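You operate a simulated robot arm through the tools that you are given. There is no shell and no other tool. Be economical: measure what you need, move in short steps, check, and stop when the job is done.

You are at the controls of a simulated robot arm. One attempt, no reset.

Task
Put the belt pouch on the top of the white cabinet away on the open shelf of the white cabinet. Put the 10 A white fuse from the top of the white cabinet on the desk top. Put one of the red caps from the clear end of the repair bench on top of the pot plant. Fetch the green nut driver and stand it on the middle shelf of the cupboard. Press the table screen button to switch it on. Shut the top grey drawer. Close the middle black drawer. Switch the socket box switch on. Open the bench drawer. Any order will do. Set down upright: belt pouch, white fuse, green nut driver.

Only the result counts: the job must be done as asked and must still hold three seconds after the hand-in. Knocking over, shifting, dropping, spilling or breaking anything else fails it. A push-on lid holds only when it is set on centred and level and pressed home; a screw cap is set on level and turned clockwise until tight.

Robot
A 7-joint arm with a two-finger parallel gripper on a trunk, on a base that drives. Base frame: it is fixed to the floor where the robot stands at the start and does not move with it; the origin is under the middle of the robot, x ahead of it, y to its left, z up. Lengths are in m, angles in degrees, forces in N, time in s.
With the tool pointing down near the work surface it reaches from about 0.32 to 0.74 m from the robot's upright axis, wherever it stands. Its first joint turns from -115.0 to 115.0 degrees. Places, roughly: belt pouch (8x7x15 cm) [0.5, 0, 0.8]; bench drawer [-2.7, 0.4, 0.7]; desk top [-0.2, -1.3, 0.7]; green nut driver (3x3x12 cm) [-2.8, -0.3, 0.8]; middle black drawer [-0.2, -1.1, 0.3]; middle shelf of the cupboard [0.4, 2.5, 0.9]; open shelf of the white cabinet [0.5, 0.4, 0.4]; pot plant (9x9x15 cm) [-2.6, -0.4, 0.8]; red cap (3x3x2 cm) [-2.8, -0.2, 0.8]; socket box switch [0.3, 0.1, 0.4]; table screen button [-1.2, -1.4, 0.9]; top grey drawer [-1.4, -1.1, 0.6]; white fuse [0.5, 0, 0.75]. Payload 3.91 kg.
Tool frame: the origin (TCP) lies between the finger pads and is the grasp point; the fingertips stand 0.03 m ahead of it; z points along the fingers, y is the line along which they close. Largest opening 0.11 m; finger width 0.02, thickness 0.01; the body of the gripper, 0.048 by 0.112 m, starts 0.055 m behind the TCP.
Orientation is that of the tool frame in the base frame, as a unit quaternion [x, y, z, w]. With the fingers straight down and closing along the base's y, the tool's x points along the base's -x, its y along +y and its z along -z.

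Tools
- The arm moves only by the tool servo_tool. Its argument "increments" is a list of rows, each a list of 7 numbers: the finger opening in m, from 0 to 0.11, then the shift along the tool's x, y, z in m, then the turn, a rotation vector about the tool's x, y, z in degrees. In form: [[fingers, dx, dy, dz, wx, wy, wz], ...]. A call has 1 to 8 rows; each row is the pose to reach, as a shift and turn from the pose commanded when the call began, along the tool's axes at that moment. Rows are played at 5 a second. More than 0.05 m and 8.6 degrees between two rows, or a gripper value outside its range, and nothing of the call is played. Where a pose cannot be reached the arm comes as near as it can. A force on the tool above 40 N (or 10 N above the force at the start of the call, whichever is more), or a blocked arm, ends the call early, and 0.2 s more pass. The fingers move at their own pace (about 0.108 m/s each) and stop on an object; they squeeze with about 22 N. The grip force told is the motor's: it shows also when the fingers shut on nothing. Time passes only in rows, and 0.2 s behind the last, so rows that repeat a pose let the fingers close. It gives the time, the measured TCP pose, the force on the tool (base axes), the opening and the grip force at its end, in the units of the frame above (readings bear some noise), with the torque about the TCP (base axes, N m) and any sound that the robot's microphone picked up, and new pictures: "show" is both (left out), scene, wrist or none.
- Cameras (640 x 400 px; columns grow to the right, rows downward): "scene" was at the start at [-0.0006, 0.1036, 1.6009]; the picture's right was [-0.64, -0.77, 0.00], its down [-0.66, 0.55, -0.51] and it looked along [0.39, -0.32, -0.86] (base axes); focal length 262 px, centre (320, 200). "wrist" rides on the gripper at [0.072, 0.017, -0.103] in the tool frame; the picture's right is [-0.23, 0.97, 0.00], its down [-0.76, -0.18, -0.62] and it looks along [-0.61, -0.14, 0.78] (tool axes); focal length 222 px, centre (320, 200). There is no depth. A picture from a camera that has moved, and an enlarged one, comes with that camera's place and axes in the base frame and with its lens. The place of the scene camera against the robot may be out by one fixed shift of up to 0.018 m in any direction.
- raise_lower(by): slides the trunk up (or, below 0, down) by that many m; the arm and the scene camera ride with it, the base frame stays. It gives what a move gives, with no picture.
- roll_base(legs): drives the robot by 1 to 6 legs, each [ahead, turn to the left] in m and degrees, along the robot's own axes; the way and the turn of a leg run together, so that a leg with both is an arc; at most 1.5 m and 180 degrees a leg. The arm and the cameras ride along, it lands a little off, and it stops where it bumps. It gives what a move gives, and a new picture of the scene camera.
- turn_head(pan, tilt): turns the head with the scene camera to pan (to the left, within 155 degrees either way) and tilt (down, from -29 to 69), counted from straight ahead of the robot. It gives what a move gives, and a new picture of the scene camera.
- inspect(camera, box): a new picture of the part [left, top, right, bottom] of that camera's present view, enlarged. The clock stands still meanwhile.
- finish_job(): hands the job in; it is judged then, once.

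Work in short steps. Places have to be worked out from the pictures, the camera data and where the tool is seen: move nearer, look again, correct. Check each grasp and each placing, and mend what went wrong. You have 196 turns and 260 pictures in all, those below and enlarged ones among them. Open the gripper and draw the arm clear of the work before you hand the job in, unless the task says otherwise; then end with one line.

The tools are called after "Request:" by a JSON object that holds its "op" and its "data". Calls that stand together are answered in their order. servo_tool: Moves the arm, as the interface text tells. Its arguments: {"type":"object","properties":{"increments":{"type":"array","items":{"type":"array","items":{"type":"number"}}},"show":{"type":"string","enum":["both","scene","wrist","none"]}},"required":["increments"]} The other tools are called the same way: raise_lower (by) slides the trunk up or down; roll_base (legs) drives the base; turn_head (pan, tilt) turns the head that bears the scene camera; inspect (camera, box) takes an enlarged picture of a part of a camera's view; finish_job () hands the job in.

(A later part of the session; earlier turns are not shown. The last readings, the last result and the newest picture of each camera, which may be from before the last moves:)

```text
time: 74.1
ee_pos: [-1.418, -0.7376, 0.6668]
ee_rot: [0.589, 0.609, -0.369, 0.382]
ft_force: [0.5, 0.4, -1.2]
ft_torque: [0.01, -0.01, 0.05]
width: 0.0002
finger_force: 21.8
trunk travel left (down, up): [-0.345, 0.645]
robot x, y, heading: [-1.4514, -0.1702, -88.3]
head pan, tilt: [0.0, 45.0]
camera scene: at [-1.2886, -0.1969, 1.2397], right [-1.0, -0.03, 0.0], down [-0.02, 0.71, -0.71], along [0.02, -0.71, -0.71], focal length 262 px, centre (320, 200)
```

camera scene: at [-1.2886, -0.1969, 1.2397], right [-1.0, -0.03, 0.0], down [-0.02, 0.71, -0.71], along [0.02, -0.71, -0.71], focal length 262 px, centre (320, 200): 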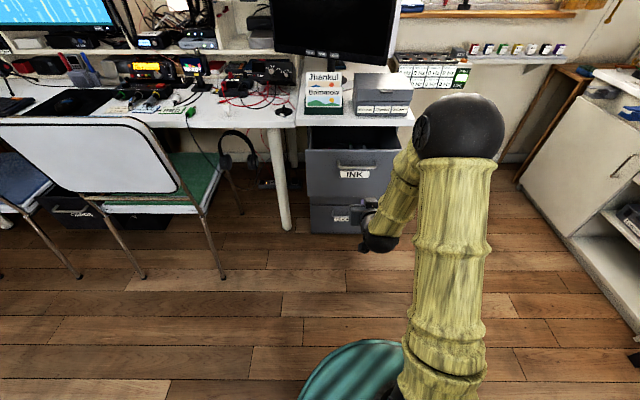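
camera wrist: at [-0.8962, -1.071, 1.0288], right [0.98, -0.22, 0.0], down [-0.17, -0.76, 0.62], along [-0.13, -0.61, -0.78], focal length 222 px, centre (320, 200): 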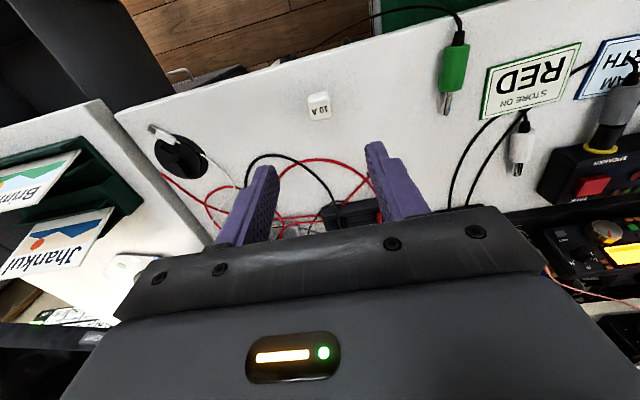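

I finish the pitch to horizontal and go down to z≈0.57, then drive 0.2 closer.

Request:
{"op": "servo_tool", "data": {"increments": [[0, 0.02, 0, 0.01, 0, -7, 0], [0, 0.04, 0, 0.02, 0, -14, 0], [0, 0.06, 0, 0.03, 0, -21, 0], [0, 0.085, 0, 0.042, 0, -26, 0]], "show": "none"}}

Request:
{"op": "roll_base", "data": {"legs": [[0.18, 0]]}}

```text
time: 75.1
ee_pos: [-1.4187, -0.7384, 0.5726]
ee_rot: [0.491, 0.508, -0.492, 0.509]
ft_force: [0.7, -0.2, 0.1]
ft_torque: [0.04, 0.0, 0.0]
width: 0.0002
finger_force: 21.9
trunk travel left (down, up): [-0.345, 0.645]
robot x, y, heading: [-1.4459, -0.1726, -88.6]
head pan, tilt: [0.0, 45.0]
```

```text
time: 76.7
ee_pos: [-1.4121, -0.9184, 0.5729]
ee_rot: [0.491, 0.509, -0.491, 0.508]
ft_force: [-0.1, 0.3, -0.5]
ft_torque: [0.0, -0.01, 0.0]
width: 0.0001
finger_force: 21.9
trunk travel left (down, up): [-0.345, 0.645]
robot x, y, heading: [-1.4431, -0.3527, -88.4]
head pan, tilt: [0.0, 45.0]
camera scene: at [-1.2835, -0.3768, 1.2397], right [-1.0, -0.03, 0.0], down [-0.02, 0.71, -0.71], along [0.02, -0.71, -0.71], focal length 262 px, centre (320, 200)
```

scene: 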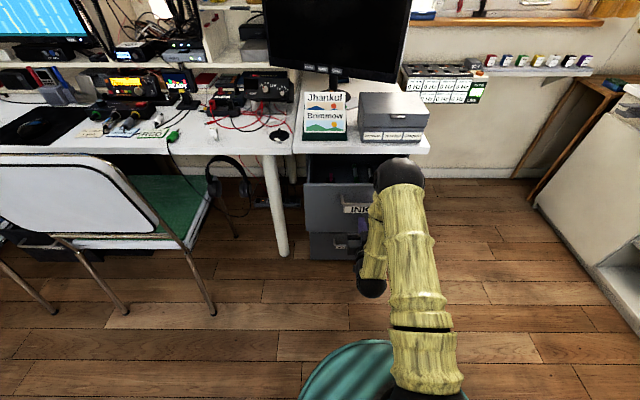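

The tip is just in front of the drawer's face. I push forward with the arm, watching force.

Request:
{"op": "servo_tool", "data": {"increments": [[0, 0, 0, 0.02, 0, 0, 0], [0, 0, 0, 0.04, 0, 0, 0], [0, 0, 0, 0.06, 0, 0, 0], [0, 0, 0, 0.08, 0, 0, 0], [0, 0, 0, 0.1, 0, 0, 0]], "show": "scene"}}

```text
time: 77.9
ee_pos: [-1.409, -1.0185, 0.5711]
ee_rot: [0.492, 0.508, -0.492, 0.508]
ft_force: [0.3, 0.1, 0.0]
ft_torque: [-0.01, -0.01, -0.01]
width: 0.0
finger_force: 21.9
trunk travel left (down, up): [-0.345, 0.645]
robot x, y, heading: [-1.4445, -0.3524, -88.4]
head pan, tilt: [0.0, 45.0]
camera scene: at [-1.2835, -0.3768, 1.2397], right [-1.0, -0.03, 0.0], down [-0.02, 0.71, -0.71], along [0.02, -0.71, -0.71], focal length 262 px, centre (320, 200)
```

scene: 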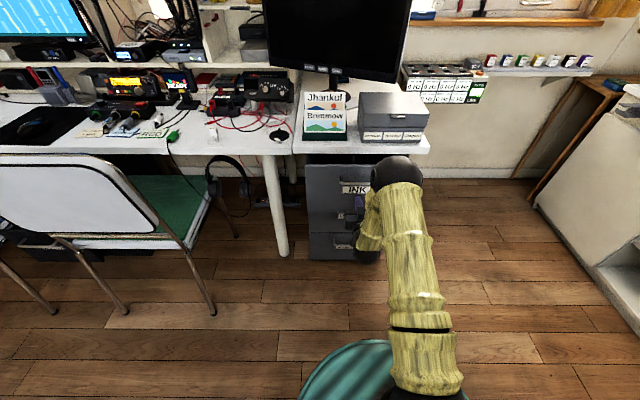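

The drawer is sliding in. I keep pushing until it stops.

Request:
{"op": "servo_tool", "data": {"increments": [[0, 0, 0, 0.02, 0, 0, 0], [0, 0, 0, 0.04, 0, 0, 0], [0, 0, 0, 0.06, 0, 0, 0], [0, 0, 0, 0.08, 0, 0, 0], [0, 0, 0, 0.1, 0, 0, 0], [0, 0, 0, 0.12, 0, 0, 0]], "show": "scene"}}

Request:
{"op": "inspect", "data": {"camera": "scene", "box": [280, 130, 440, 270]}}

```text
time: 79.0
ee_pos: [-1.4071, -1.0998, 0.571]
ee_rot: [0.491, 0.509, -0.492, 0.508]
ft_force: [-1.0, 13.4, 6.2]
ft_torque: [-0.18, 0.04, -0.09]
width: 0.0001
finger_force: 22.0
trunk travel left (down, up): [-0.345, 0.645]
robot x, y, heading: [-1.4426, -0.3543, -88.6]
head pan, tilt: [0.0, 45.0]
stopped in row 5: the force on the tool passed its limit at 72 N (the readings are from after the stop); the commanded pose is now the measured one
camera scene: at [-1.2836, -0.3751, 1.2399], right [-1.0, -0.03, 0.0], down [-0.02, 0.71, -0.71], along [0.02, -0.71, -0.71], focal length 262 px, centre (320, 200)
```

scene: 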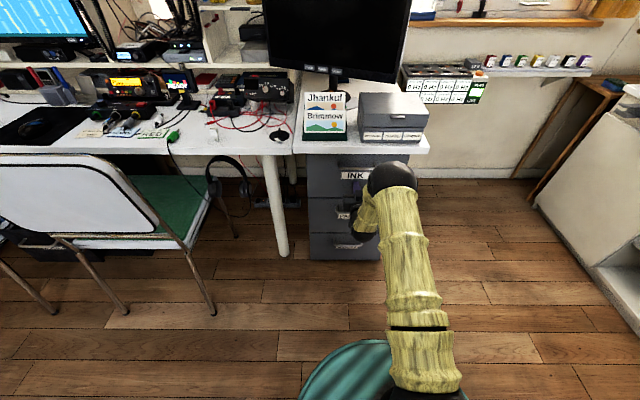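

```text
2.86 times, centred on (360, 200) of scene
camera zoom: at [-1.2836, -0.3751, 1.2399], right [-1.0, -0.03, 0.0], down [-0.02, 0.71, -0.71], along [0.02, -0.71, -0.71], focal length 748 px, centre (206, 200)
```

zoom: 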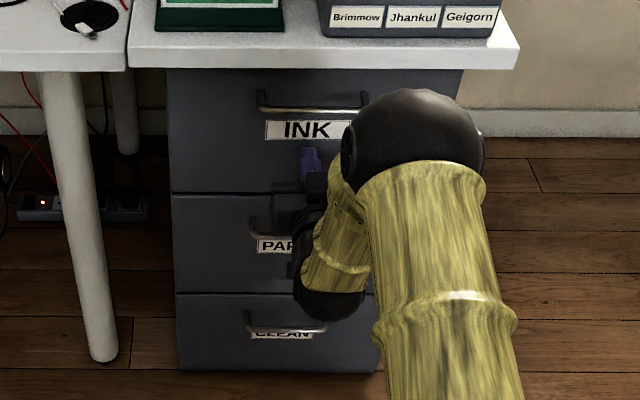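

The INK drawer is flush now. I withdraw and inspect the screen's buttons.

Request:
{"op": "servo_tool", "data": {"increments": [[0, 0, 0, -0.04, 0, 0, 0], [0, 0, 0, -0.08, 0, 0, 0], [0, 0, 0, -0.12, 0, 0, 0], [0, 0, 0, -0.16, 0, 0, 0], [0, 0, 0, -0.2, 0, 0, 0]], "show": "none"}}

Request:
{"op": "inspect", "data": {"camera": "scene", "box": [250, 0, 430, 112]}}

Request:
{"op": "raise_lower", "data": {"by": 0.38}}

Request:
{"op": "turn_head", "data": {"pan": 0, "tilt": 45}}

Request:
{"op": "inspect", "data": {"camera": "scene", "box": [250, 50, 430, 162]}}

```text
time: 80.2
ee_pos: [-1.414, -0.9015, 0.5707]
ee_rot: [0.491, 0.509, -0.491, 0.509]
ft_force: [-0.8, -0.8, 0.2]
ft_torque: [0.01, -0.01, 0.01]
width: 0.0
finger_force: 21.7
trunk travel left (down, up): [-0.345, 0.645]
robot x, y, heading: [-1.4487, -0.3495, -88.4]
head pan, tilt: [0.0, 45.0]
```

```text
3.56 times, centred on (340, 56) of scene
camera zoom: at [-1.2835, -0.3768, 1.2397], right [-1.0, -0.03, 0.0], down [-0.02, 0.71, -0.71], along [0.02, -0.71, -0.71], focal length 930 px, centre (249, 712)
```

zoom: 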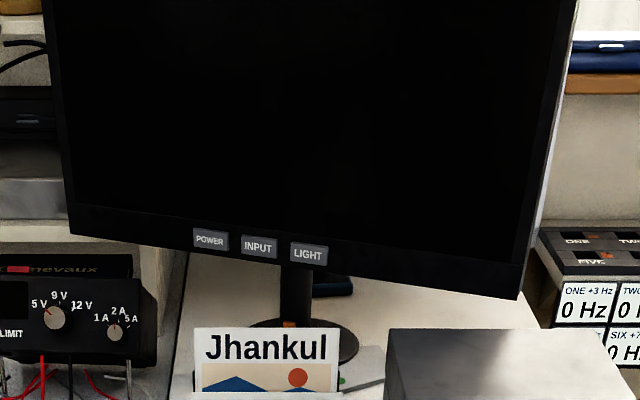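

```text
time: 83.9
ee_pos: [-1.4123, -0.901, 0.9509]
ee_rot: [0.491, 0.509, -0.491, 0.509]
ft_force: [0.0, -0.2, 0.5]
ft_torque: [0.03, 0.02, 0.02]
width: 0.0
finger_force: 21.8
trunk travel left (down, up): [-0.725, 0.265]
robot x, y, heading: [-1.4458, -0.3539, -88.2]
head pan, tilt: [0.0, 45.0]
```

```text
time: 84.5
ee_pos: [-1.4139, -0.9012, 0.9498]
ee_rot: [0.492, 0.509, -0.491, 0.507]
ft_force: [-0.1, 0.0, 0.4]
ft_torque: [-0.03, -0.02, 0.03]
width: 0.0002
finger_force: 21.9
trunk travel left (down, up): [-0.725, 0.265]
robot x, y, heading: [-1.4439, -0.353, -88.8]
head pan, tilt: [0.0, 45.0]
camera scene: at [-1.2835, -0.3769, 1.6197], right [-1.0, -0.03, 0.0], down [-0.02, 0.71, -0.71], along [0.02, -0.71, -0.71], focal length 262 px, centre (320, 200)
```

scene: 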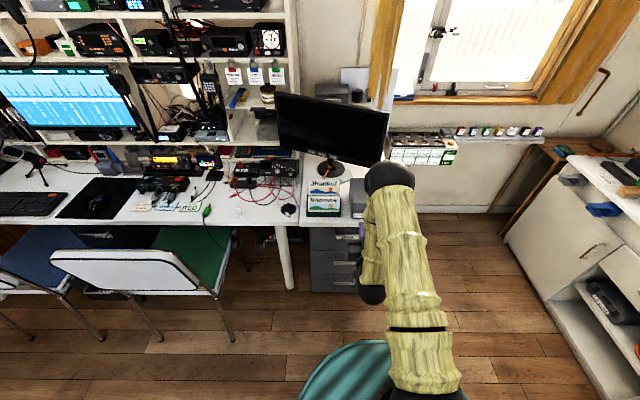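

```text
3.56 times, centred on (340, 106) of scene
camera zoom: at [-1.2835, -0.3769, 1.6197], right [-1.0, -0.03, 0.0], down [-0.02, 0.71, -0.71], along [0.02, -0.71, -0.71], focal length 930 px, centre (249, 534)
```

zoom: 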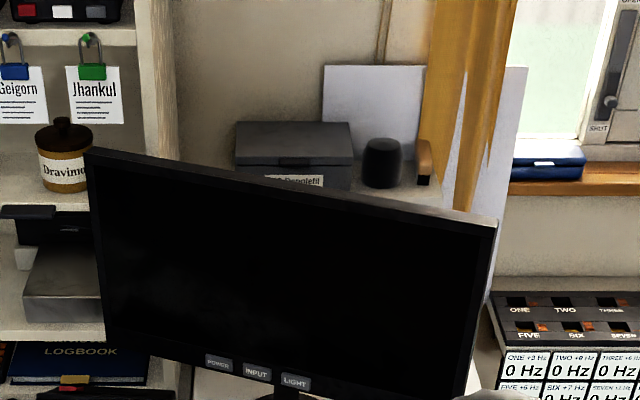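

POWER button triangulates to about (-1.215, -1.41, 0.90), on a screen yawed ~20°. I fold the tool to 45° and retract, then drive the base nearer.

Request:
{"op": "servo_tool", "data": {"increments": [[0, -0.02, 0, -0.02, 0, 7.5, 0], [0, -0.04, 0, -0.04, 0, 15, 0], [0, -0.06, 0, -0.06, 0, 22.5, 0], [0, -0.08, 0, -0.08, 0, 30, 0], [0, -0.1, 0, -0.1, 0, 37.5, 0], [0, -0.12, 0, -0.12, 0, 45, 0]], "show": "none"}}

Request:
{"op": "roll_base", "data": {"legs": [[0, 28], [0.43, 0], [0, -28]]}}

```text
time: 85.9
ee_pos: [-1.4126, -0.8214, 1.0862]
ee_rot: [0.643, 0.664, -0.266, 0.274]
ft_force: [0.1, 0.5, 0.6]
ft_torque: [-0.02, 0.02, 0.0]
width: 0.0
finger_force: 22.2
out of reach, approached as far as the arm can: row 2, 3, 4, 5, 6
trunk travel left (down, up): [-0.725, 0.265]
robot x, y, heading: [-1.4436, -0.3535, -88.4]
head pan, tilt: [0.0, 45.0]
```

```text
time: 92.8
ee_pos: [-1.1983, -1.1947, 1.0857]
ee_rot: [0.641, 0.667, -0.263, 0.275]
ft_force: [0.8, -0.6, -0.6]
ft_torque: [0.0, -0.01, 0.04]
width: 0.0001
finger_force: 21.9
trunk travel left (down, up): [-0.725, 0.265]
robot x, y, heading: [-1.2297, -0.7212, -88.5]
head pan, tilt: [0.0, 45.0]
camera scene: at [-1.0696, -0.7489, 1.6197], right [-1.0, -0.03, 0.0], down [-0.02, 0.71, -0.71], along [0.02, -0.71, -0.71], focal length 262 px, centre (320, 200)
```

scene: 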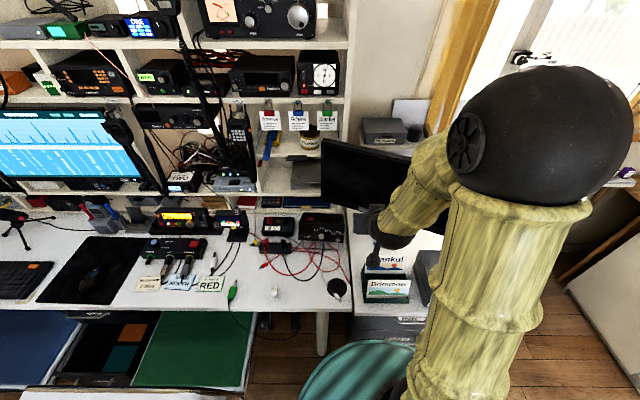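

I take a wrist view to refine the button place before moving in.

Request:
{"op": "inspect", "data": {"camera": "wrist", "box": [0, 0, 640, 400]}}

Request:
{"op": "inspect", "data": {"camera": "scene", "box": [300, 130, 460, 230]}}

```text
1.00 times, centred on (320, 200) of wrist (not enlarged: the box is as wide or as high as the picture)
camera zoom: at [-1.1859, -1.0697, 1.1076], right [0.98, -0.12, 0.16], down [-0.17, -0.11, 0.98], along [-0.11, -0.99, -0.13], focal length 222 px, centre (320, 200)
```

zoom: 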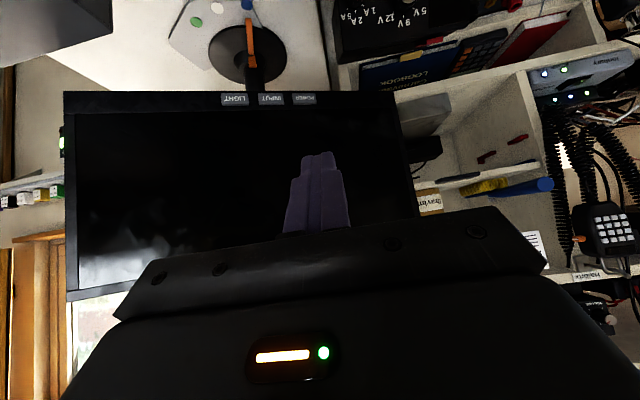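

```text
4.00 times, centred on (380, 180) of scene
camera zoom: at [-1.0696, -0.7489, 1.6197], right [-1.0, -0.03, 0.0], down [-0.02, 0.71, -0.71], along [0.02, -0.71, -0.71], focal length 1046 px, centre (80, 280)
```

zoom: 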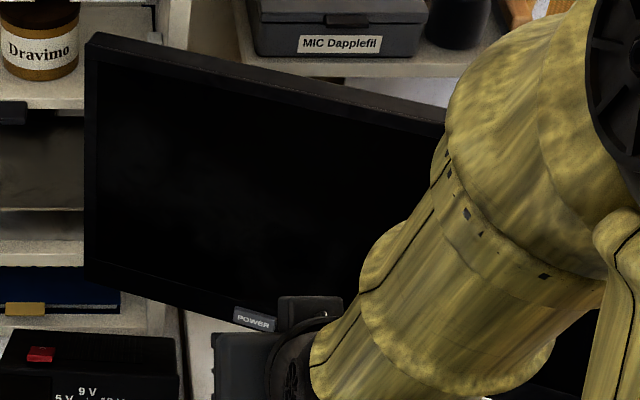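

Wrist ray puts POWER at about (-1.222, -1.405, 0.895). I bring the closed fingertips 4 cm in front of it and look again.

Request:
{"op": "servo_tool", "data": {"increments": [[0, 0.002, -0.003, 0.04, 0, 0, 0], [0, 0.004, -0.006, 0.08, 0, 0, 0], [0, 0.006, -0.009, 0.12, 0, 0, 0], [0, 0.008, -0.012, 0.16, 0, 0, 0], [0, 0.01, -0.015, 0.2, 0, 0, 0], [0, 0.012, -0.016, 0.225, 0, 0, 0]], "show": "both"}}

Request:
{"op": "inspect", "data": {"camera": "wrist", "box": [220, 70, 420, 195]}}

```text
time: 94.2
ee_pos: [-1.208, -1.3471, 0.9161]
ee_rot: [0.641, 0.666, -0.264, 0.274]
ft_force: [0.4, 1.0, -0.2]
ft_torque: [0.01, 0.01, 0.0]
width: 0.0
finger_force: 21.9
trunk travel left (down, up): [-0.725, 0.265]
robot x, y, heading: [-1.2301, -0.7241, -88.2]
head pan, tilt: [0.0, 45.0]
camera scene: at [-1.0695, -0.7496, 1.6197], right [-1.0, -0.03, 0.0], down [-0.02, 0.71, -0.71], along [0.02, -0.71, -0.71], focal length 262 px, centre (320, 200)
camera wrist: at [-1.1961, -1.2213, 0.9391], right [0.98, -0.13, 0.16], down [-0.17, -0.11, 0.98], along [-0.11, -0.99, -0.13], focal length 222 px, centre (320, 200)
```

scene: 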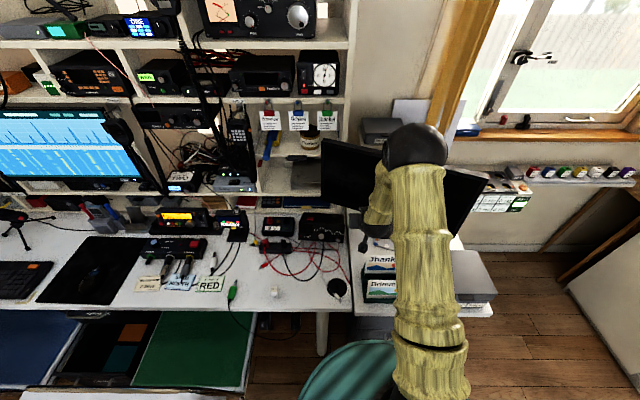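
wrist: 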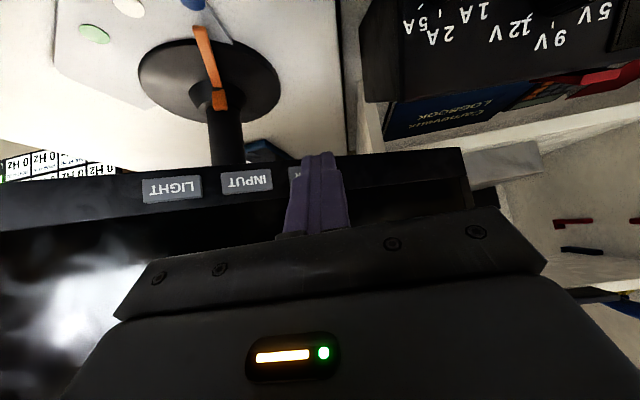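

```text
3.20 times, centred on (320, 132) of wrist
camera zoom: at [-1.1961, -1.2213, 0.9391], right [0.98, -0.13, 0.16], down [-0.17, -0.11, 0.98], along [-0.11, -0.99, -0.13], focal length 711 px, centre (320, 416)
```

zoom: 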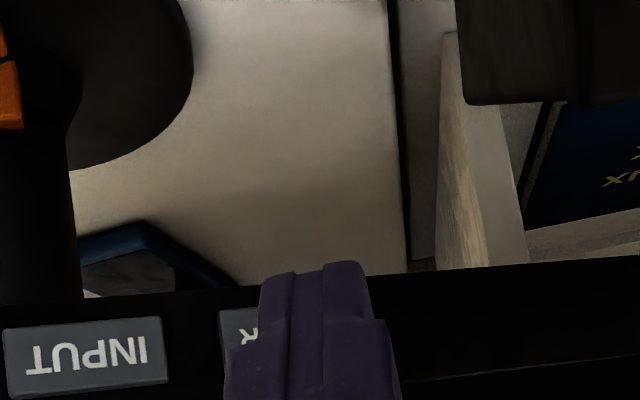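

Refined button: (-1.222, -1.412, 0.890). I line up and press along the screen's normal in small steps.

Request:
{"op": "servo_tool", "data": {"increments": [[0, -0.011, -0.013, 0.028, 0, 0, 0], [0, -0.0149, -0.0153, 0.0319, 0, 0, 0], [0, -0.0175, -0.0169, 0.0345, 0, 0, 0], [0, -0.0201, -0.0185, 0.0371, 0, 0, 0], [0, -0.0228, -0.02, 0.0397, 0, 0, 0]], "show": "scene"}}

Request:
{"op": "inspect", "data": {"camera": "wrist", "box": [140, 70, 460, 270]}}

```text
time: 95.4
ee_pos: [-1.2247, -1.3865, 0.9059]
ee_rot: [0.641, 0.667, -0.263, 0.274]
ft_force: [6.9, 18.3, 1.2]
ft_torque: [0.26, -0.07, 0.02]
width: 0.0
finger_force: 22.4
trunk travel left (down, up): [-0.725, 0.265]
robot x, y, heading: [-1.2298, -0.7272, -88.3]
head pan, tilt: [0.0, 45.0]
heard: click
camera scene: at [-1.0685, -0.7459, 1.6196], right [-1.0, -0.03, 0.0], down [-0.02, 0.71, -0.71], along [0.02, -0.71, -0.71], focal length 262 px, centre (320, 200)
```

scene: 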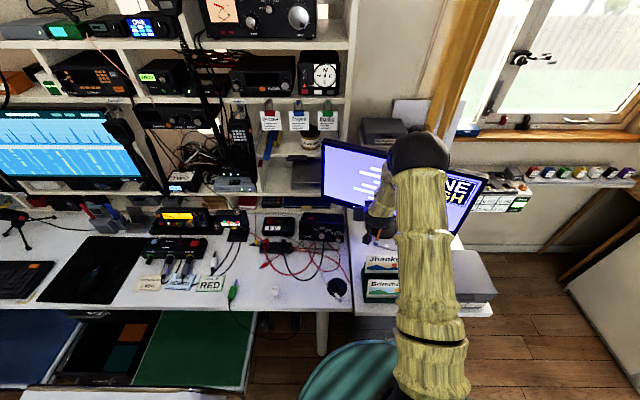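

```text
2.00 times, centred on (300, 170) of wrist
camera zoom: at [-1.2131, -1.2619, 0.9276], right [0.98, -0.12, 0.16], down [-0.17, -0.11, 0.98], along [-0.1, -0.99, -0.13], focal length 444 px, centre (360, 260)
```

zoom: 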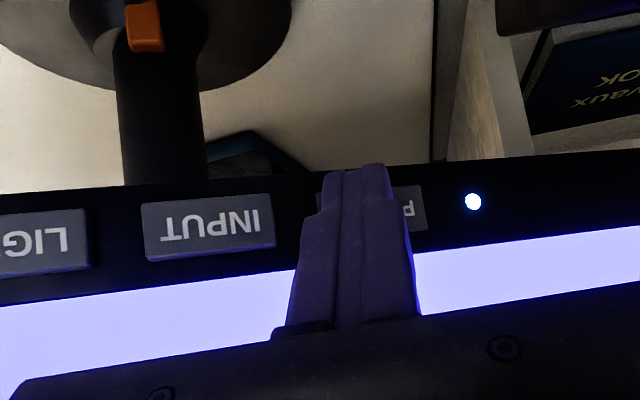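

Click heard and the screen is on. I back straight off and fold the arm away.

Request:
{"op": "servo_tool", "data": {"increments": [[0, 0.02, 0.012, -0.02, 0, 0, 0], [0, 0.02, 0.014, -0.06, 0, 0, 0], [0, 0.02, 0.014, -0.1, 0, 0, 0], [0, 0.02, 0.014, -0.14, 0, 0, 0], [0, 0.02, 0.014, -0.18, 0, 0, 0], [0, 0.02, 0.014, -0.22, 0, 0, 0], [0, 0.02, 0.014, -0.26, 0, 0, 0]], "show": "scene"}}

Request:
{"op": "roll_base", "data": {"legs": [[-0.5, 0]]}}

```text
time: 97.0
ee_pos: [-1.2216, -1.1979, 1.0785]
ee_rot: [0.641, 0.667, -0.264, 0.274]
ft_force: [0.0, 0.4, 0.9]
ft_torque: [-0.01, 0.03, 0.04]
width: 0.0
finger_force: 22.3
out of reach, approached as far as the arm can: row 7
trunk travel left (down, up): [-0.725, 0.265]
robot x, y, heading: [-1.2287, -0.7219, -88.4]
head pan, tilt: [0.0, 45.0]
camera scene: at [-1.0695, -0.7474, 1.6197], right [-1.0, -0.03, 0.0], down [-0.02, 0.71, -0.71], along [0.02, -0.71, -0.71], focal length 262 px, centre (320, 200)
```

scene: 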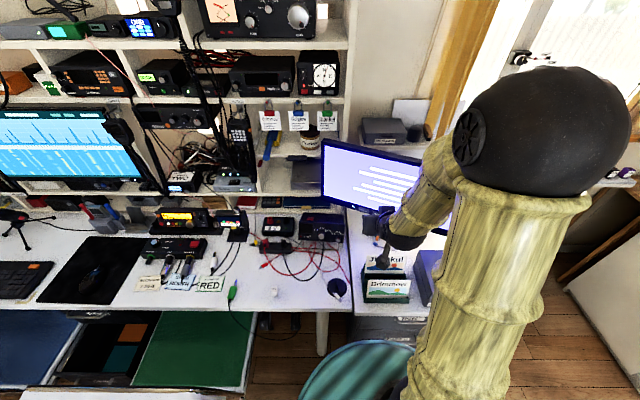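

```text
time: 100.3
ee_pos: [-1.2359, -0.6994, 1.0778]
ee_rot: [0.641, 0.667, -0.264, 0.274]
ft_force: [1.3, -0.4, 0.9]
ft_torque: [0.02, 0.03, 0.01]
width: 0.0
finger_force: 21.5
trunk travel left (down, up): [-0.725, 0.265]
robot x, y, heading: [-1.2462, -0.2277, -88.2]
head pan, tilt: [0.0, 45.0]
camera scene: at [-1.0848, -0.2502, 1.6197], right [-1.0, -0.03, 0.0], down [-0.02, 0.71, -0.71], along [0.02, -0.71, -0.71], focal length 262 px, centre (320, 200)
```

scene: 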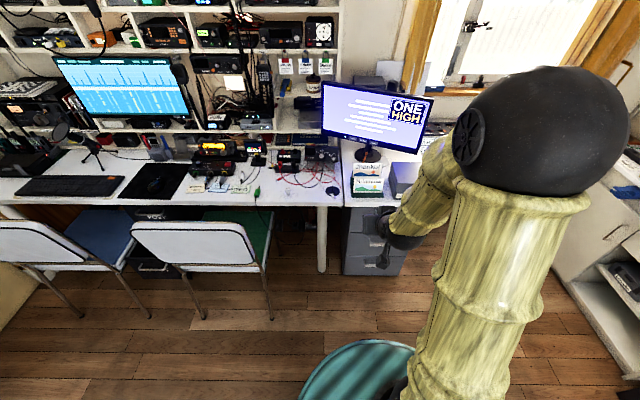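

Now to the black drawer: I drive over to x≈-0.2 and face the desk.

Request:
{"op": "roll_base", "data": {"legs": [[0, 88.2], [1.04, 0], [0, -90]]}}

Request:
{"op": "raise_lower", "data": {"by": -0.5}}

Request:
{"op": "turn_head", "data": {"pan": 0, "tilt": 40}}

Request:
{"op": "inspect", "data": {"camera": "scene", "box": [220, 150, 540, 350]}}

```text
time: 117.6
ee_pos: [-0.2017, -0.7042, 1.0772]
ee_rot: [0.648, 0.659, -0.267, 0.271]
ft_force: [-0.1, 1.0, -1.0]
ft_torque: [0.02, -0.02, -0.01]
width: 0.0
finger_force: 22.0
trunk travel left (down, up): [-0.725, 0.265]
robot x, y, heading: [-0.1997, -0.2299, -89.9]
head pan, tilt: [0.0, 45.0]
camera scene: at [-0.0405, -0.2574, 1.6197], right [-1.0, -0.01, 0.0], down [-0.01, 0.71, -0.71], along [0.01, -0.71, -0.71], focal length 262 px, centre (320, 200)
```

scene: 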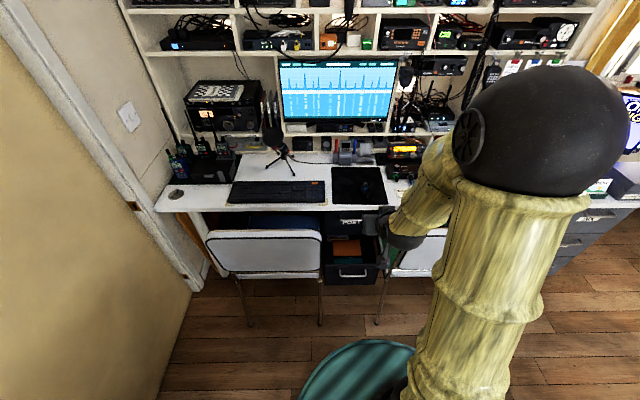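

```text
refused: -0.5 is not a number from -0.4 to 0.4
```

```text
time: 118.2
ee_pos: [-0.2022, -0.7035, 1.0772]
ee_rot: [0.649, 0.659, -0.267, 0.271]
ft_force: [-0.2, -0.2, 0.5]
ft_torque: [0.02, -0.02, -0.02]
width: 0.0
finger_force: 22.7
trunk travel left (down, up): [-0.725, 0.265]
robot x, y, heading: [-0.2005, -0.227, -89.5]
head pan, tilt: [0.0, 40.0]
camera scene: at [-0.0404, -0.2611, 1.6269], right [-1.0, -0.01, 0.0], down [0.0, 0.64, -0.77], along [0.01, -0.77, -0.64], focal length 262 px, centre (320, 200)
```

scene: 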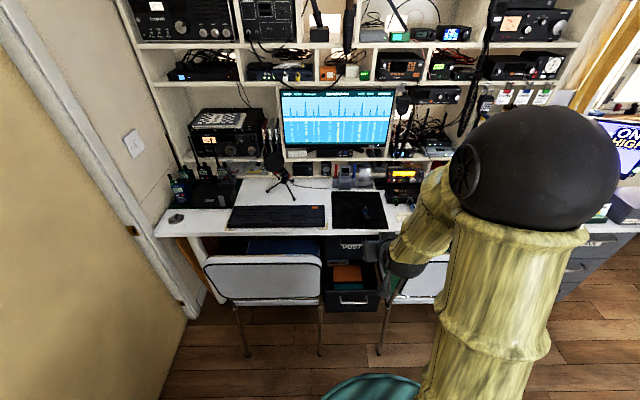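

```text
2.00 times, centred on (380, 250) of scene
camera zoom: at [-0.0404, -0.2611, 1.6269], right [-1.0, -0.01, 0.0], down [0.0, 0.64, -0.77], along [0.01, -0.77, -0.64], focal length 523 px, centre (200, 100)
```

zoom: 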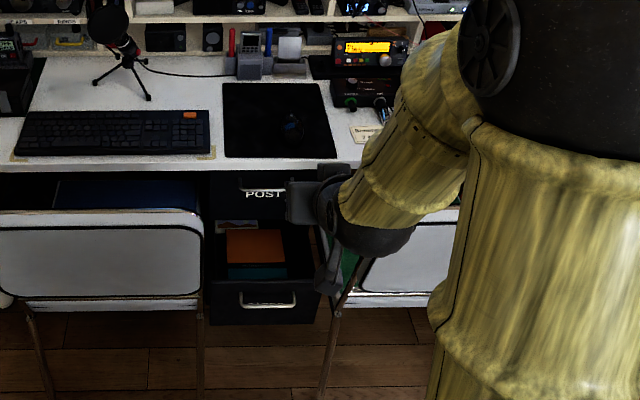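

The CARDS drawer handle is at about (-0.20, -0.977, 0.33), in the gap between the chairs. I lower the trunk and level the tool before advancing through the gap.

Request:
{"op": "raise_lower", "data": {"by": -0.35}}

Request:
{"op": "raise_lower", "data": {"by": -0.25}}

Request:
{"op": "servo_tool", "data": {"increments": [[0, 0.0, 0, 0.0, 0, -7.5, 0], [0, 0.015, 0, 0.015, 0, -15, 0], [0, 0.03, 0, 0.03, 0, -22.5, 0], [0, 0.045, 0, 0.045, 0, -30, 0], [0, 0.06, 0, 0.06, 0, -37.5, 0], [0, 0.075, 0, 0.075, 0, -45, 0]], "show": "both"}}

```text
time: 121.7
ee_pos: [-0.2014, -0.7029, 0.7281]
ee_rot: [0.649, 0.659, -0.266, 0.271]
ft_force: [0.5, 0.1, 1.0]
ft_torque: [-0.01, 0.0, 0.0]
width: 0.0
finger_force: 21.6
trunk travel left (down, up): [-0.375, 0.615]
robot x, y, heading: [-0.2071, -0.2316, -89.5]
head pan, tilt: [0.0, 40.0]
```

```text
time: 124.2
ee_pos: [-0.2028, -0.7033, 0.4772]
ee_rot: [0.649, 0.659, -0.266, 0.27]
ft_force: [-0.3, -0.3, -0.3]
ft_torque: [-0.01, 0.0, -0.03]
width: 0.0
finger_force: 22.1
trunk travel left (down, up): [-0.125, 0.865]
robot x, y, heading: [-0.2007, -0.2315, -89.5]
head pan, tilt: [0.0, 40.0]
```

```text
time: 125.6
ee_pos: [-0.2024, -0.7313, 0.3665]
ee_rot: [0.518, 0.526, -0.474, 0.48]
ft_force: [-0.9, -0.6, -0.4]
ft_torque: [-0.02, 0.03, 0.0]
width: 0.0
finger_force: 22.2
out of reach, approached as far as the arm can: row 1, 2, 3, 4, 5, 6
trunk travel left (down, up): [-0.125, 0.865]
robot x, y, heading: [-0.203, -0.2312, -89.9]
head pan, tilt: [0.0, 40.0]
camera scene: at [-0.0406, -0.261, 1.027], right [-1.0, -0.01, 0.0], down [0.0, 0.64, -0.77], along [0.01, -0.77, -0.64], focal length 262 px, centre (320, 200)
camera wrist: at [-0.1872, -0.6199, 0.3038], right [0.97, -0.01, 0.23], down [-0.19, 0.55, 0.82], along [-0.13, -0.84, 0.53], focal length 222 px, centre (320, 200)
```

scene: 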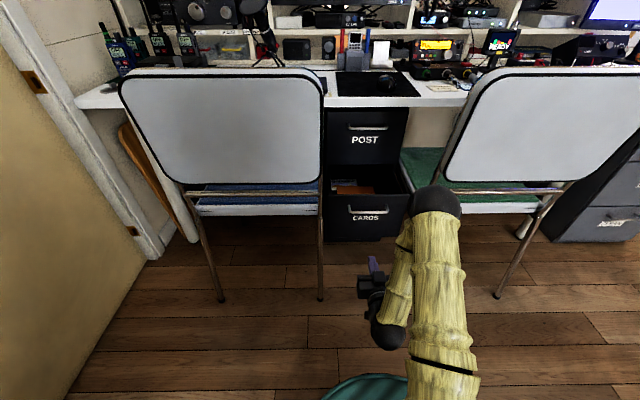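
wrist: 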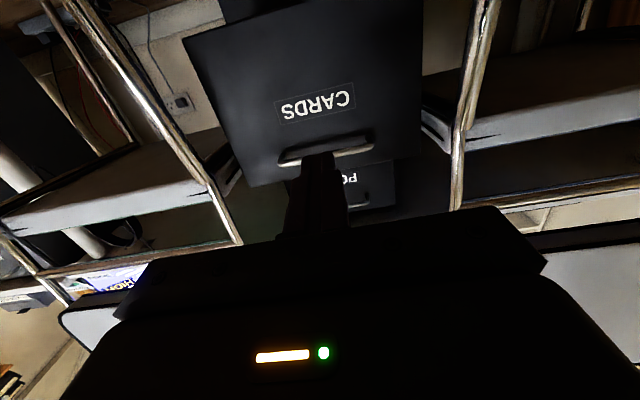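

Clear view: the tool is aligned with the CARDS drawer. I lower a bit more so I push on the face below the handle, then drive 0.18 ahead.

Request:
{"op": "raise_lower", "data": {"by": -0.06}}

Request:
{"op": "roll_base", "data": {"legs": [[0.17, 0]]}}

Request:
{"op": "inspect", "data": {"camera": "wrist", "box": [0, 0, 640, 400]}}

```text
time: 126.6
ee_pos: [-0.2026, -0.7302, 0.3067]
ee_rot: [0.518, 0.526, -0.473, 0.48]
ft_force: [-0.3, -0.8, -0.2]
ft_torque: [0.01, 0.01, 0.01]
width: 0.0
finger_force: 21.9
trunk travel left (down, up): [-0.065, 0.925]
robot x, y, heading: [-0.2005, -0.2258, -89.8]
head pan, tilt: [0.0, 40.0]
```

```text
time: 128.2
ee_pos: [-0.2023, -0.9019, 0.3073]
ee_rot: [0.519, 0.527, -0.472, 0.48]
ft_force: [0.3, 0.2, 0.4]
ft_torque: [0.02, -0.04, 0.0]
width: 0.0
finger_force: 22.5
trunk travel left (down, up): [-0.065, 0.925]
robot x, y, heading: [-0.2001, -0.4019, -89.8]
head pan, tilt: [0.0, 40.0]
camera scene: at [-0.0393, -0.4317, 0.9669], right [-1.0, -0.01, 0.0], down [0.0, 0.64, -0.77], along [0.01, -0.77, -0.64], focal length 262 px, centre (320, 200)
```

scene: 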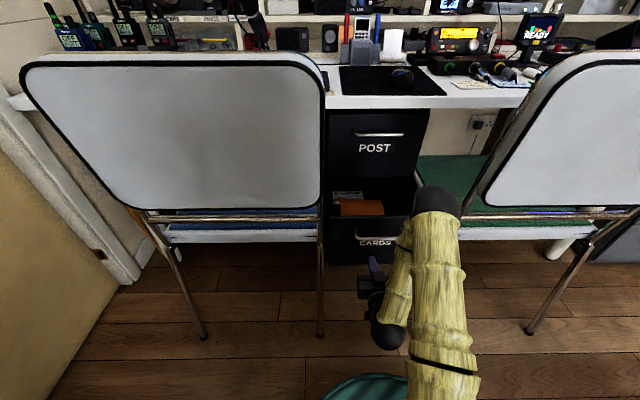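

```text
1.00 times, centred on (320, 200) of wrist (not enlarged: the box is as wide or as high as the picture)
camera zoom: at [-0.1862, -0.7906, 0.2439], right [0.97, -0.01, 0.23], down [-0.19, 0.55, 0.82], along [-0.13, -0.84, 0.53], focal length 222 px, centre (320, 200)
```

zoom: 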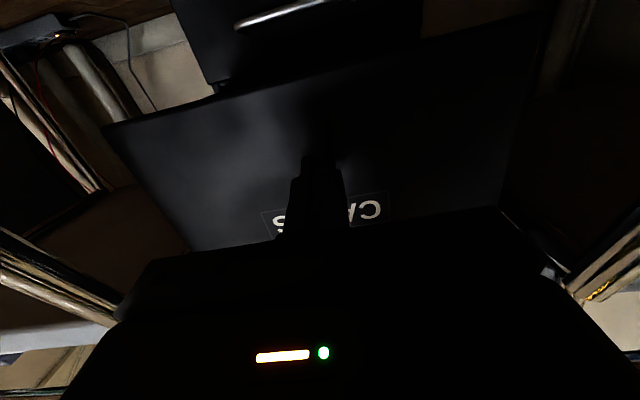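

The fingers face the drawer below its label, with a bottom drawer seen beneath. I push forward with the arm.

Request:
{"op": "servo_tool", "data": {"increments": [[0, 0, 0, 0.025, 0, 0, 0], [0, 0, 0, 0.05, 0, 0, 0], [0, 0, 0, 0.075, 0, 0, 0], [0, 0, 0, 0.1, 0, 0, 0], [0, 0, 0, 0.125, 0, 0, 0], [0, 0, 0, 0.15, 0, 0, 0], [0, 0, 0, 0.175, 0, 0, 0]], "show": "scene"}}

```text
time: 129.8
ee_pos: [-0.1985, -1.0762, 0.2891]
ee_rot: [0.519, 0.527, -0.473, 0.48]
ft_force: [0.1, 0.8, -0.5]
ft_torque: [-0.01, 0.0, -0.01]
width: 0.0001
finger_force: 22.2
trunk travel left (down, up): [-0.065, 0.925]
robot x, y, heading: [-0.1997, -0.3992, -89.5]
head pan, tilt: [0.0, 40.0]
camera scene: at [-0.0393, -0.4317, 0.9669], right [-1.0, -0.01, 0.0], down [0.0, 0.64, -0.77], along [0.01, -0.77, -0.64], focal length 262 px, centre (320, 200)
```

scene: 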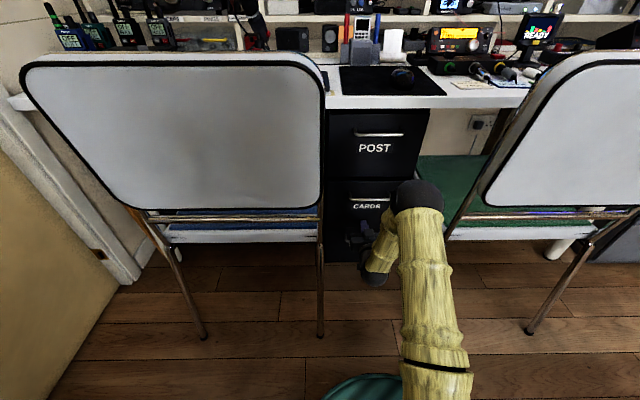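

Nearly closed. I push until it meets its stop.

Request:
{"op": "servo_tool", "data": {"increments": [[0, 0, 0, 0.02, 0, 0, 0], [0, 0, 0, 0.04, 0, 0, 0], [0, 0, 0, 0.06, 0, 0, 0]], "show": "none"}}

Request:
{"op": "inspect", "data": {"camera": "scene", "box": [300, 90, 460, 290]}}

```text
time: 130.3
ee_pos: [-0.1998, -1.0914, 0.2882]
ee_rot: [0.52, 0.527, -0.472, 0.478]
ft_force: [-1.1, 11.4, 5.3]
ft_torque: [-0.25, 0.01, -0.02]
width: 0.0
finger_force: 21.6
trunk travel left (down, up): [-0.065, 0.925]
robot x, y, heading: [-0.1999, -0.4004, -89.3]
head pan, tilt: [0.0, 40.0]
stopped in row 2: the force on the tool passed its limit at 76 N (the readings are from after the stop); the commanded pose is now the measured one
```

```text
2.00 times, centred on (380, 190) of scene
camera zoom: at [-0.0393, -0.4307, 0.9671], right [-1.0, -0.01, 0.0], down [0.0, 0.64, -0.77], along [0.01, -0.77, -0.64], focal length 523 px, centre (200, 220)
```

zoom: 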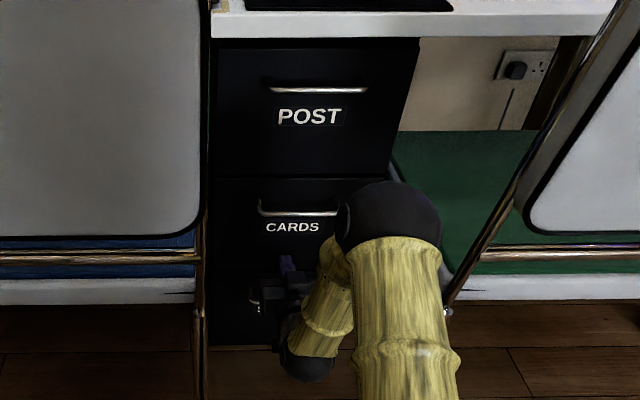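

Drawer is closed flush. I withdraw and back away, going round to face the white cabinet with free turning room.

Request:
{"op": "servo_tool", "data": {"increments": [[0, 0, 0, -0.04, 0, 0, 0], [0, 0, 0, -0.08, 0, 0, 0], [0, 0, 0, -0.12, 0, 0, 0], [0, 0, 0, -0.16, 0, 0, 0], [0, 0, 0, -0.19, 0, 0, 0]], "show": "none"}}

Request:
{"op": "roll_base", "data": {"legs": [[-0.5, 0], [0, -90], [0.55, 0], [0, -180]]}}

Request:
{"op": "turn_head", "data": {"pan": 0, "tilt": 20}}

Request:
{"op": "inspect", "data": {"camera": "scene", "box": [180, 120, 420, 270]}}

```text
time: 131.5
ee_pos: [-0.2013, -0.9055, 0.3064]
ee_rot: [0.52, 0.527, -0.473, 0.479]
ft_force: [0.3, 0.3, 0.2]
ft_torque: [0.0, 0.0, 0.02]
width: 0.0
finger_force: 21.9
trunk travel left (down, up): [-0.065, 0.925]
robot x, y, heading: [-0.1982, -0.4003, -89.9]
head pan, tilt: [0.0, 40.0]
```

```text
time: 137.4
ee_pos: [-0.4762, -0.32, 0.3036]
ee_rot: [0.645, 0.361, -0.588, 0.328]
ft_force: [-0.2, -0.1, 0.4]
ft_torque: [0.02, 0.01, 0.01]
width: 0.0001
finger_force: 22.1
trunk travel left (down, up): [-0.065, 0.925]
robot x, y, heading: [-0.2044, 0.1061, -121.8]
head pan, tilt: [0.0, 40.0]
stopped in leg 2: the robot was blocked; the commanded pose is now the measured one
camera scene: at [-0.0794, -0.0033, 0.9669], right [-0.85, 0.52, 0.0], down [0.34, 0.55, -0.77], along [-0.4, -0.65, -0.64], focal length 262 px, centre (320, 200)
```

scene: 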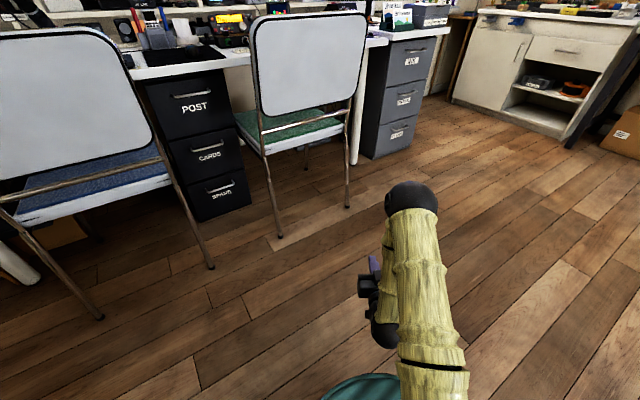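

```text
time: 138.3
ee_pos: [-0.4754, -0.32, 0.3061]
ee_rot: [0.645, 0.362, -0.587, 0.329]
ft_force: [-0.1, -0.1, 0.0]
ft_torque: [0.0, -0.02, -0.01]
width: 0.0001
finger_force: 22.0
trunk travel left (down, up): [-0.065, 0.925]
robot x, y, heading: [-0.2056, 0.101, -121.9]
head pan, tilt: [0.0, 20.0]
camera scene: at [-0.0836, -0.0102, 0.9983], right [-0.85, 0.52, 0.0], down [0.18, 0.29, -0.94], along [-0.49, -0.8, -0.34], focal length 262 px, centre (320, 200)
```

scene: 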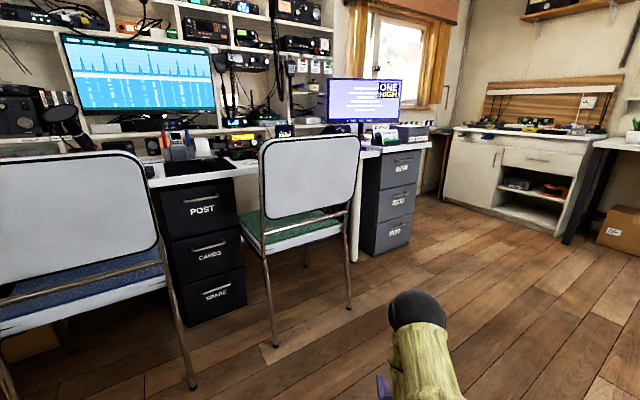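

```text
2.67 times, centred on (300, 195) of scene
camera zoom: at [-0.0836, -0.0102, 0.9983], right [-0.85, 0.52, 0.0], down [0.18, 0.29, -0.94], along [-0.49, -0.8, -0.34], focal length 698 px, centre (373, 213)
```

zoom: 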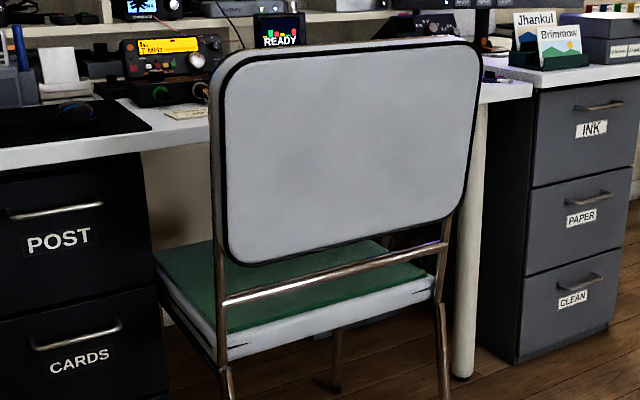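

The turn was blocked, probably the robot's rear near the cabinet. I roll forward out of there, then continue turning in free space.

Request:
{"op": "roll_base", "data": {"legs": [[0.3, 0], [0, -58], [0.4, 0], [0, -180]]}}

Request:
{"op": "turn_head", "data": {"pan": 0, "tilt": 20}}

Request:
{"op": "inspect", "data": {"camera": "scene", "box": [180, 120, 420, 270]}}

```text
time: 157.6
ee_pos: [-0.2564, -0.171, 0.3048]
ee_rot: [0.005, 0.74, -0.005, 0.673]
ft_force: [0.3, 0.0, -0.5]
ft_torque: [-0.01, 0.01, -0.01]
width: 0.0
finger_force: 22.0
trunk travel left (down, up): [-0.065, 0.925]
robot x, y, heading: [-0.761, -0.1512, -0.8]
head pan, tilt: [0.0, 20.0]
camera scene: at [-0.7177, -0.0082, 0.9983], right [-0.02, -1.0, 0.0], down [-0.34, 0.01, -0.94], along [0.94, -0.02, -0.34], focal length 262 px, centre (320, 200)
```

scene: 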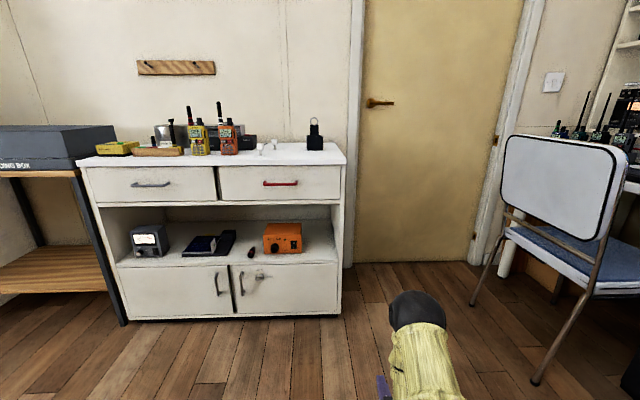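

```text
time: 158.2
ee_pos: [-0.2577, -0.1707, 0.3052]
ee_rot: [0.005, 0.739, -0.006, 0.673]
ft_force: [0.6, 0.0, 0.5]
ft_torque: [0.01, -0.01, 0.02]
width: 0.0
finger_force: 22.2
trunk travel left (down, up): [-0.065, 0.925]
robot x, y, heading: [-0.7606, -0.155, -1.2]
head pan, tilt: [0.0, 20.0]
camera scene: at [-0.7177, -0.0082, 0.9983], right [-0.02, -1.0, 0.0], down [-0.34, 0.01, -0.94], along [0.94, -0.02, -0.34], focal length 262 px, centre (320, 200)
```

scene: 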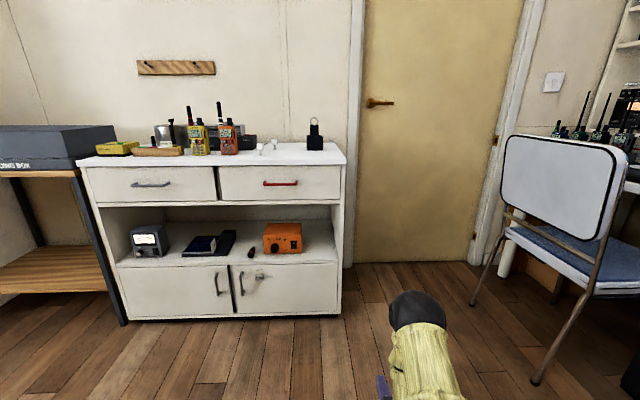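

```text
2.67 times, centred on (300, 195) of scene
camera zoom: at [-0.7177, -0.0082, 0.9983], right [-0.02, -1.0, 0.0], down [-0.34, 0.01, -0.94], along [0.94, -0.02, -0.34], focal length 698 px, centre (373, 213)
```

zoom: 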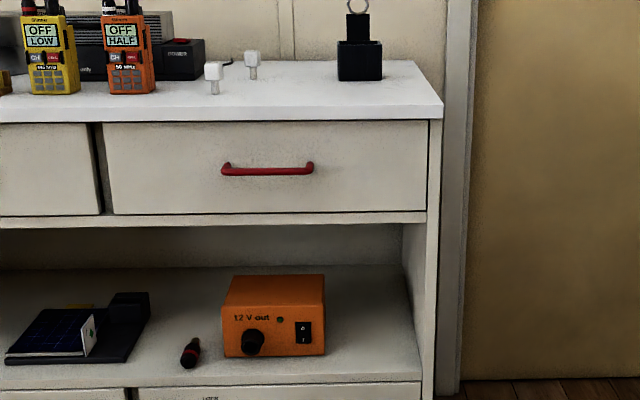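

The cabinet is undisturbed. The orange box's rocker is at about (0.336, 0.09, 0.40). I zoom in on the switch.

Request:
{"op": "inspect", "data": {"camera": "scene", "box": [260, 215, 308, 260]}}

Request:
{"op": "roll_base", "data": {"legs": [[0, 30], [0.3, 0], [0, -29]]}}

Request:
{"op": "inspect", "data": {"camera": "scene", "box": [290, 220, 420, 320]}}

```text
8.89 times, centred on (284, 238) of scene
camera zoom: at [-0.7177, -0.0082, 0.9983], right [-0.02, -1.0, 0.0], down [-0.34, 0.01, -0.94], along [0.94, -0.02, -0.34], focal length 2326 px, centre (640, -133)
```

zoom: 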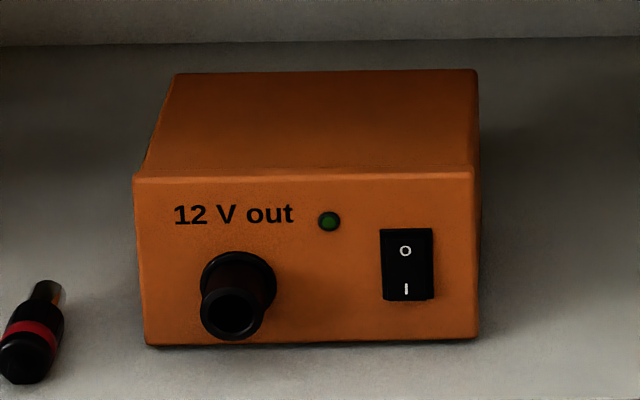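

```text
time: 164.5
ee_pos: [0.0064, -0.0198, 0.3052]
ee_rot: [0.0, 0.74, -0.001, 0.673]
ft_force: [0.2, -0.3, -0.6]
ft_torque: [-0.01, 0.0, 0.03]
width: 0.0
finger_force: 22.2
trunk travel left (down, up): [-0.065, 0.925]
robot x, y, heading: [-0.4951, -0.0083, -0.5]
head pan, tilt: [0.0, 20.0]
camera scene: at [-0.4561, 0.1366, 0.9983], right [-0.01, -1.0, 0.0], down [-0.34, 0.0, -0.94], along [0.94, -0.01, -0.34], focal length 262 px, centre (320, 200)
```

scene: 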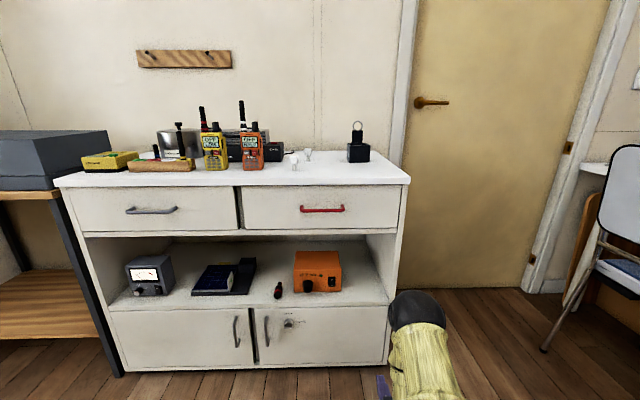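

```text
4.00 times, centred on (355, 270) of scene
camera zoom: at [-0.4561, 0.1366, 0.9983], right [-0.01, -1.0, 0.0], down [-0.34, 0.0, -0.94], along [0.94, -0.01, -0.34], focal length 1046 px, centre (180, -80)
```

zoom: 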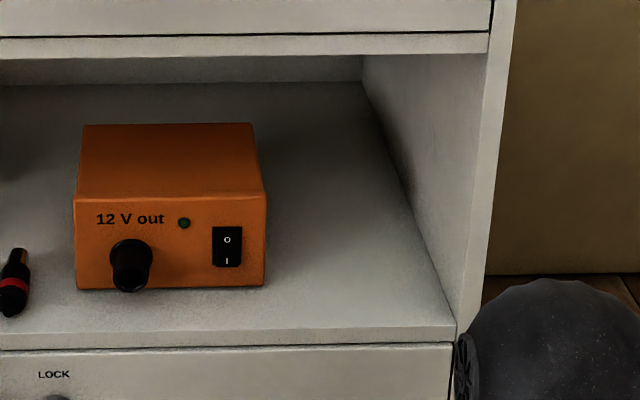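

The rocker needs its lower "I" half pressed, at about (0.314, 0.09, 0.395). I raise the trunk, shift sideways, then approach.

Request:
{"op": "raise_lower", "data": {"by": 0.092}}

Request:
{"op": "servo_tool", "data": {"increments": [[0, 0, 0.04, 0, 0, 0, 0], [0, 0, 0.08, 0, 0, 0, 0], [0, 0, 0.11, 0, 0, 0, 0]], "show": "none"}}

Request:
{"op": "roll_base", "data": {"legs": [[0.19, 0]]}}

Request:
{"op": "inspect", "data": {"camera": "wrist", "box": [0, 0, 640, 400]}}

```text
time: 165.8
ee_pos: [0.0055, -0.0196, 0.3976]
ee_rot: [0.0, 0.74, -0.001, 0.673]
ft_force: [0.1, 0.4, -0.2]
ft_torque: [0.01, -0.01, 0.03]
width: 0.0
finger_force: 22.0
trunk travel left (down, up): [-0.157, 0.833]
robot x, y, heading: [-0.4991, -0.0075, -0.4]
head pan, tilt: [0.0, 20.0]
```

```text
time: 166.6
ee_pos: [0.0075, 0.0892, 0.3965]
ee_rot: [0.001, 0.74, -0.002, 0.672]
ft_force: [-0.1, -0.4, 0.8]
ft_torque: [-0.01, -0.03, -0.03]
width: 0.0
finger_force: 21.5
trunk travel left (down, up): [-0.157, 0.833]
robot x, y, heading: [-0.4941, -0.0081, -0.3]
head pan, tilt: [0.0, 20.0]
```

```text
time: 168.3
ee_pos: [0.1965, 0.0879, 0.3959]
ee_rot: [0.001, 0.74, -0.002, 0.673]
ft_force: [-0.5, 0.1, 0.0]
ft_torque: [0.01, 0.02, -0.02]
width: 0.0001
finger_force: 22.3
trunk travel left (down, up): [-0.157, 0.833]
robot x, y, heading: [-0.3105, -0.0086, -0.2]
head pan, tilt: [0.0, 20.0]
camera scene: at [-0.2671, 0.1354, 1.0903], right [-0.01, -1.0, 0.0], down [-0.34, 0.0, -0.94], along [0.94, -0.01, -0.34], focal length 262 px, centre (320, 200)
```

scene: 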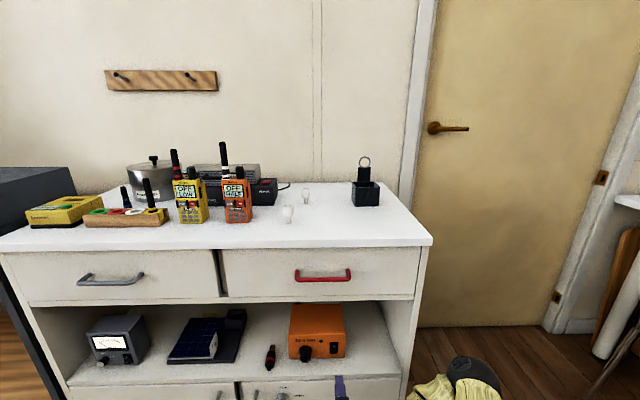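

```text
1.00 times, centred on (320, 200) of wrist (not enlarged: the box is as wide or as high as the picture)
camera zoom: at [0.0863, 0.1064, 0.3335], right [0.02, 0.97, 0.23], down [-0.55, -0.18, 0.82], along [0.84, -0.14, 0.53], focal length 222 px, centre (320, 200)
```

zoom: 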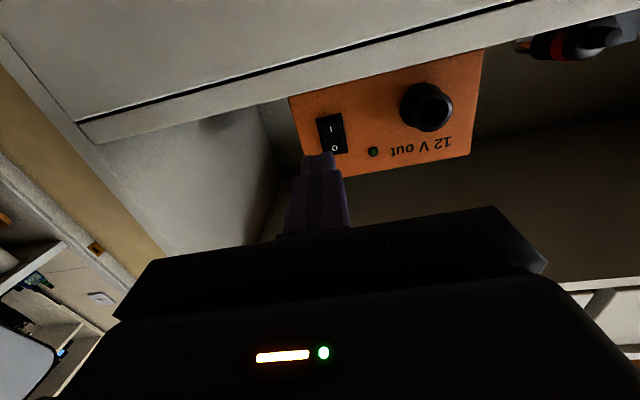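

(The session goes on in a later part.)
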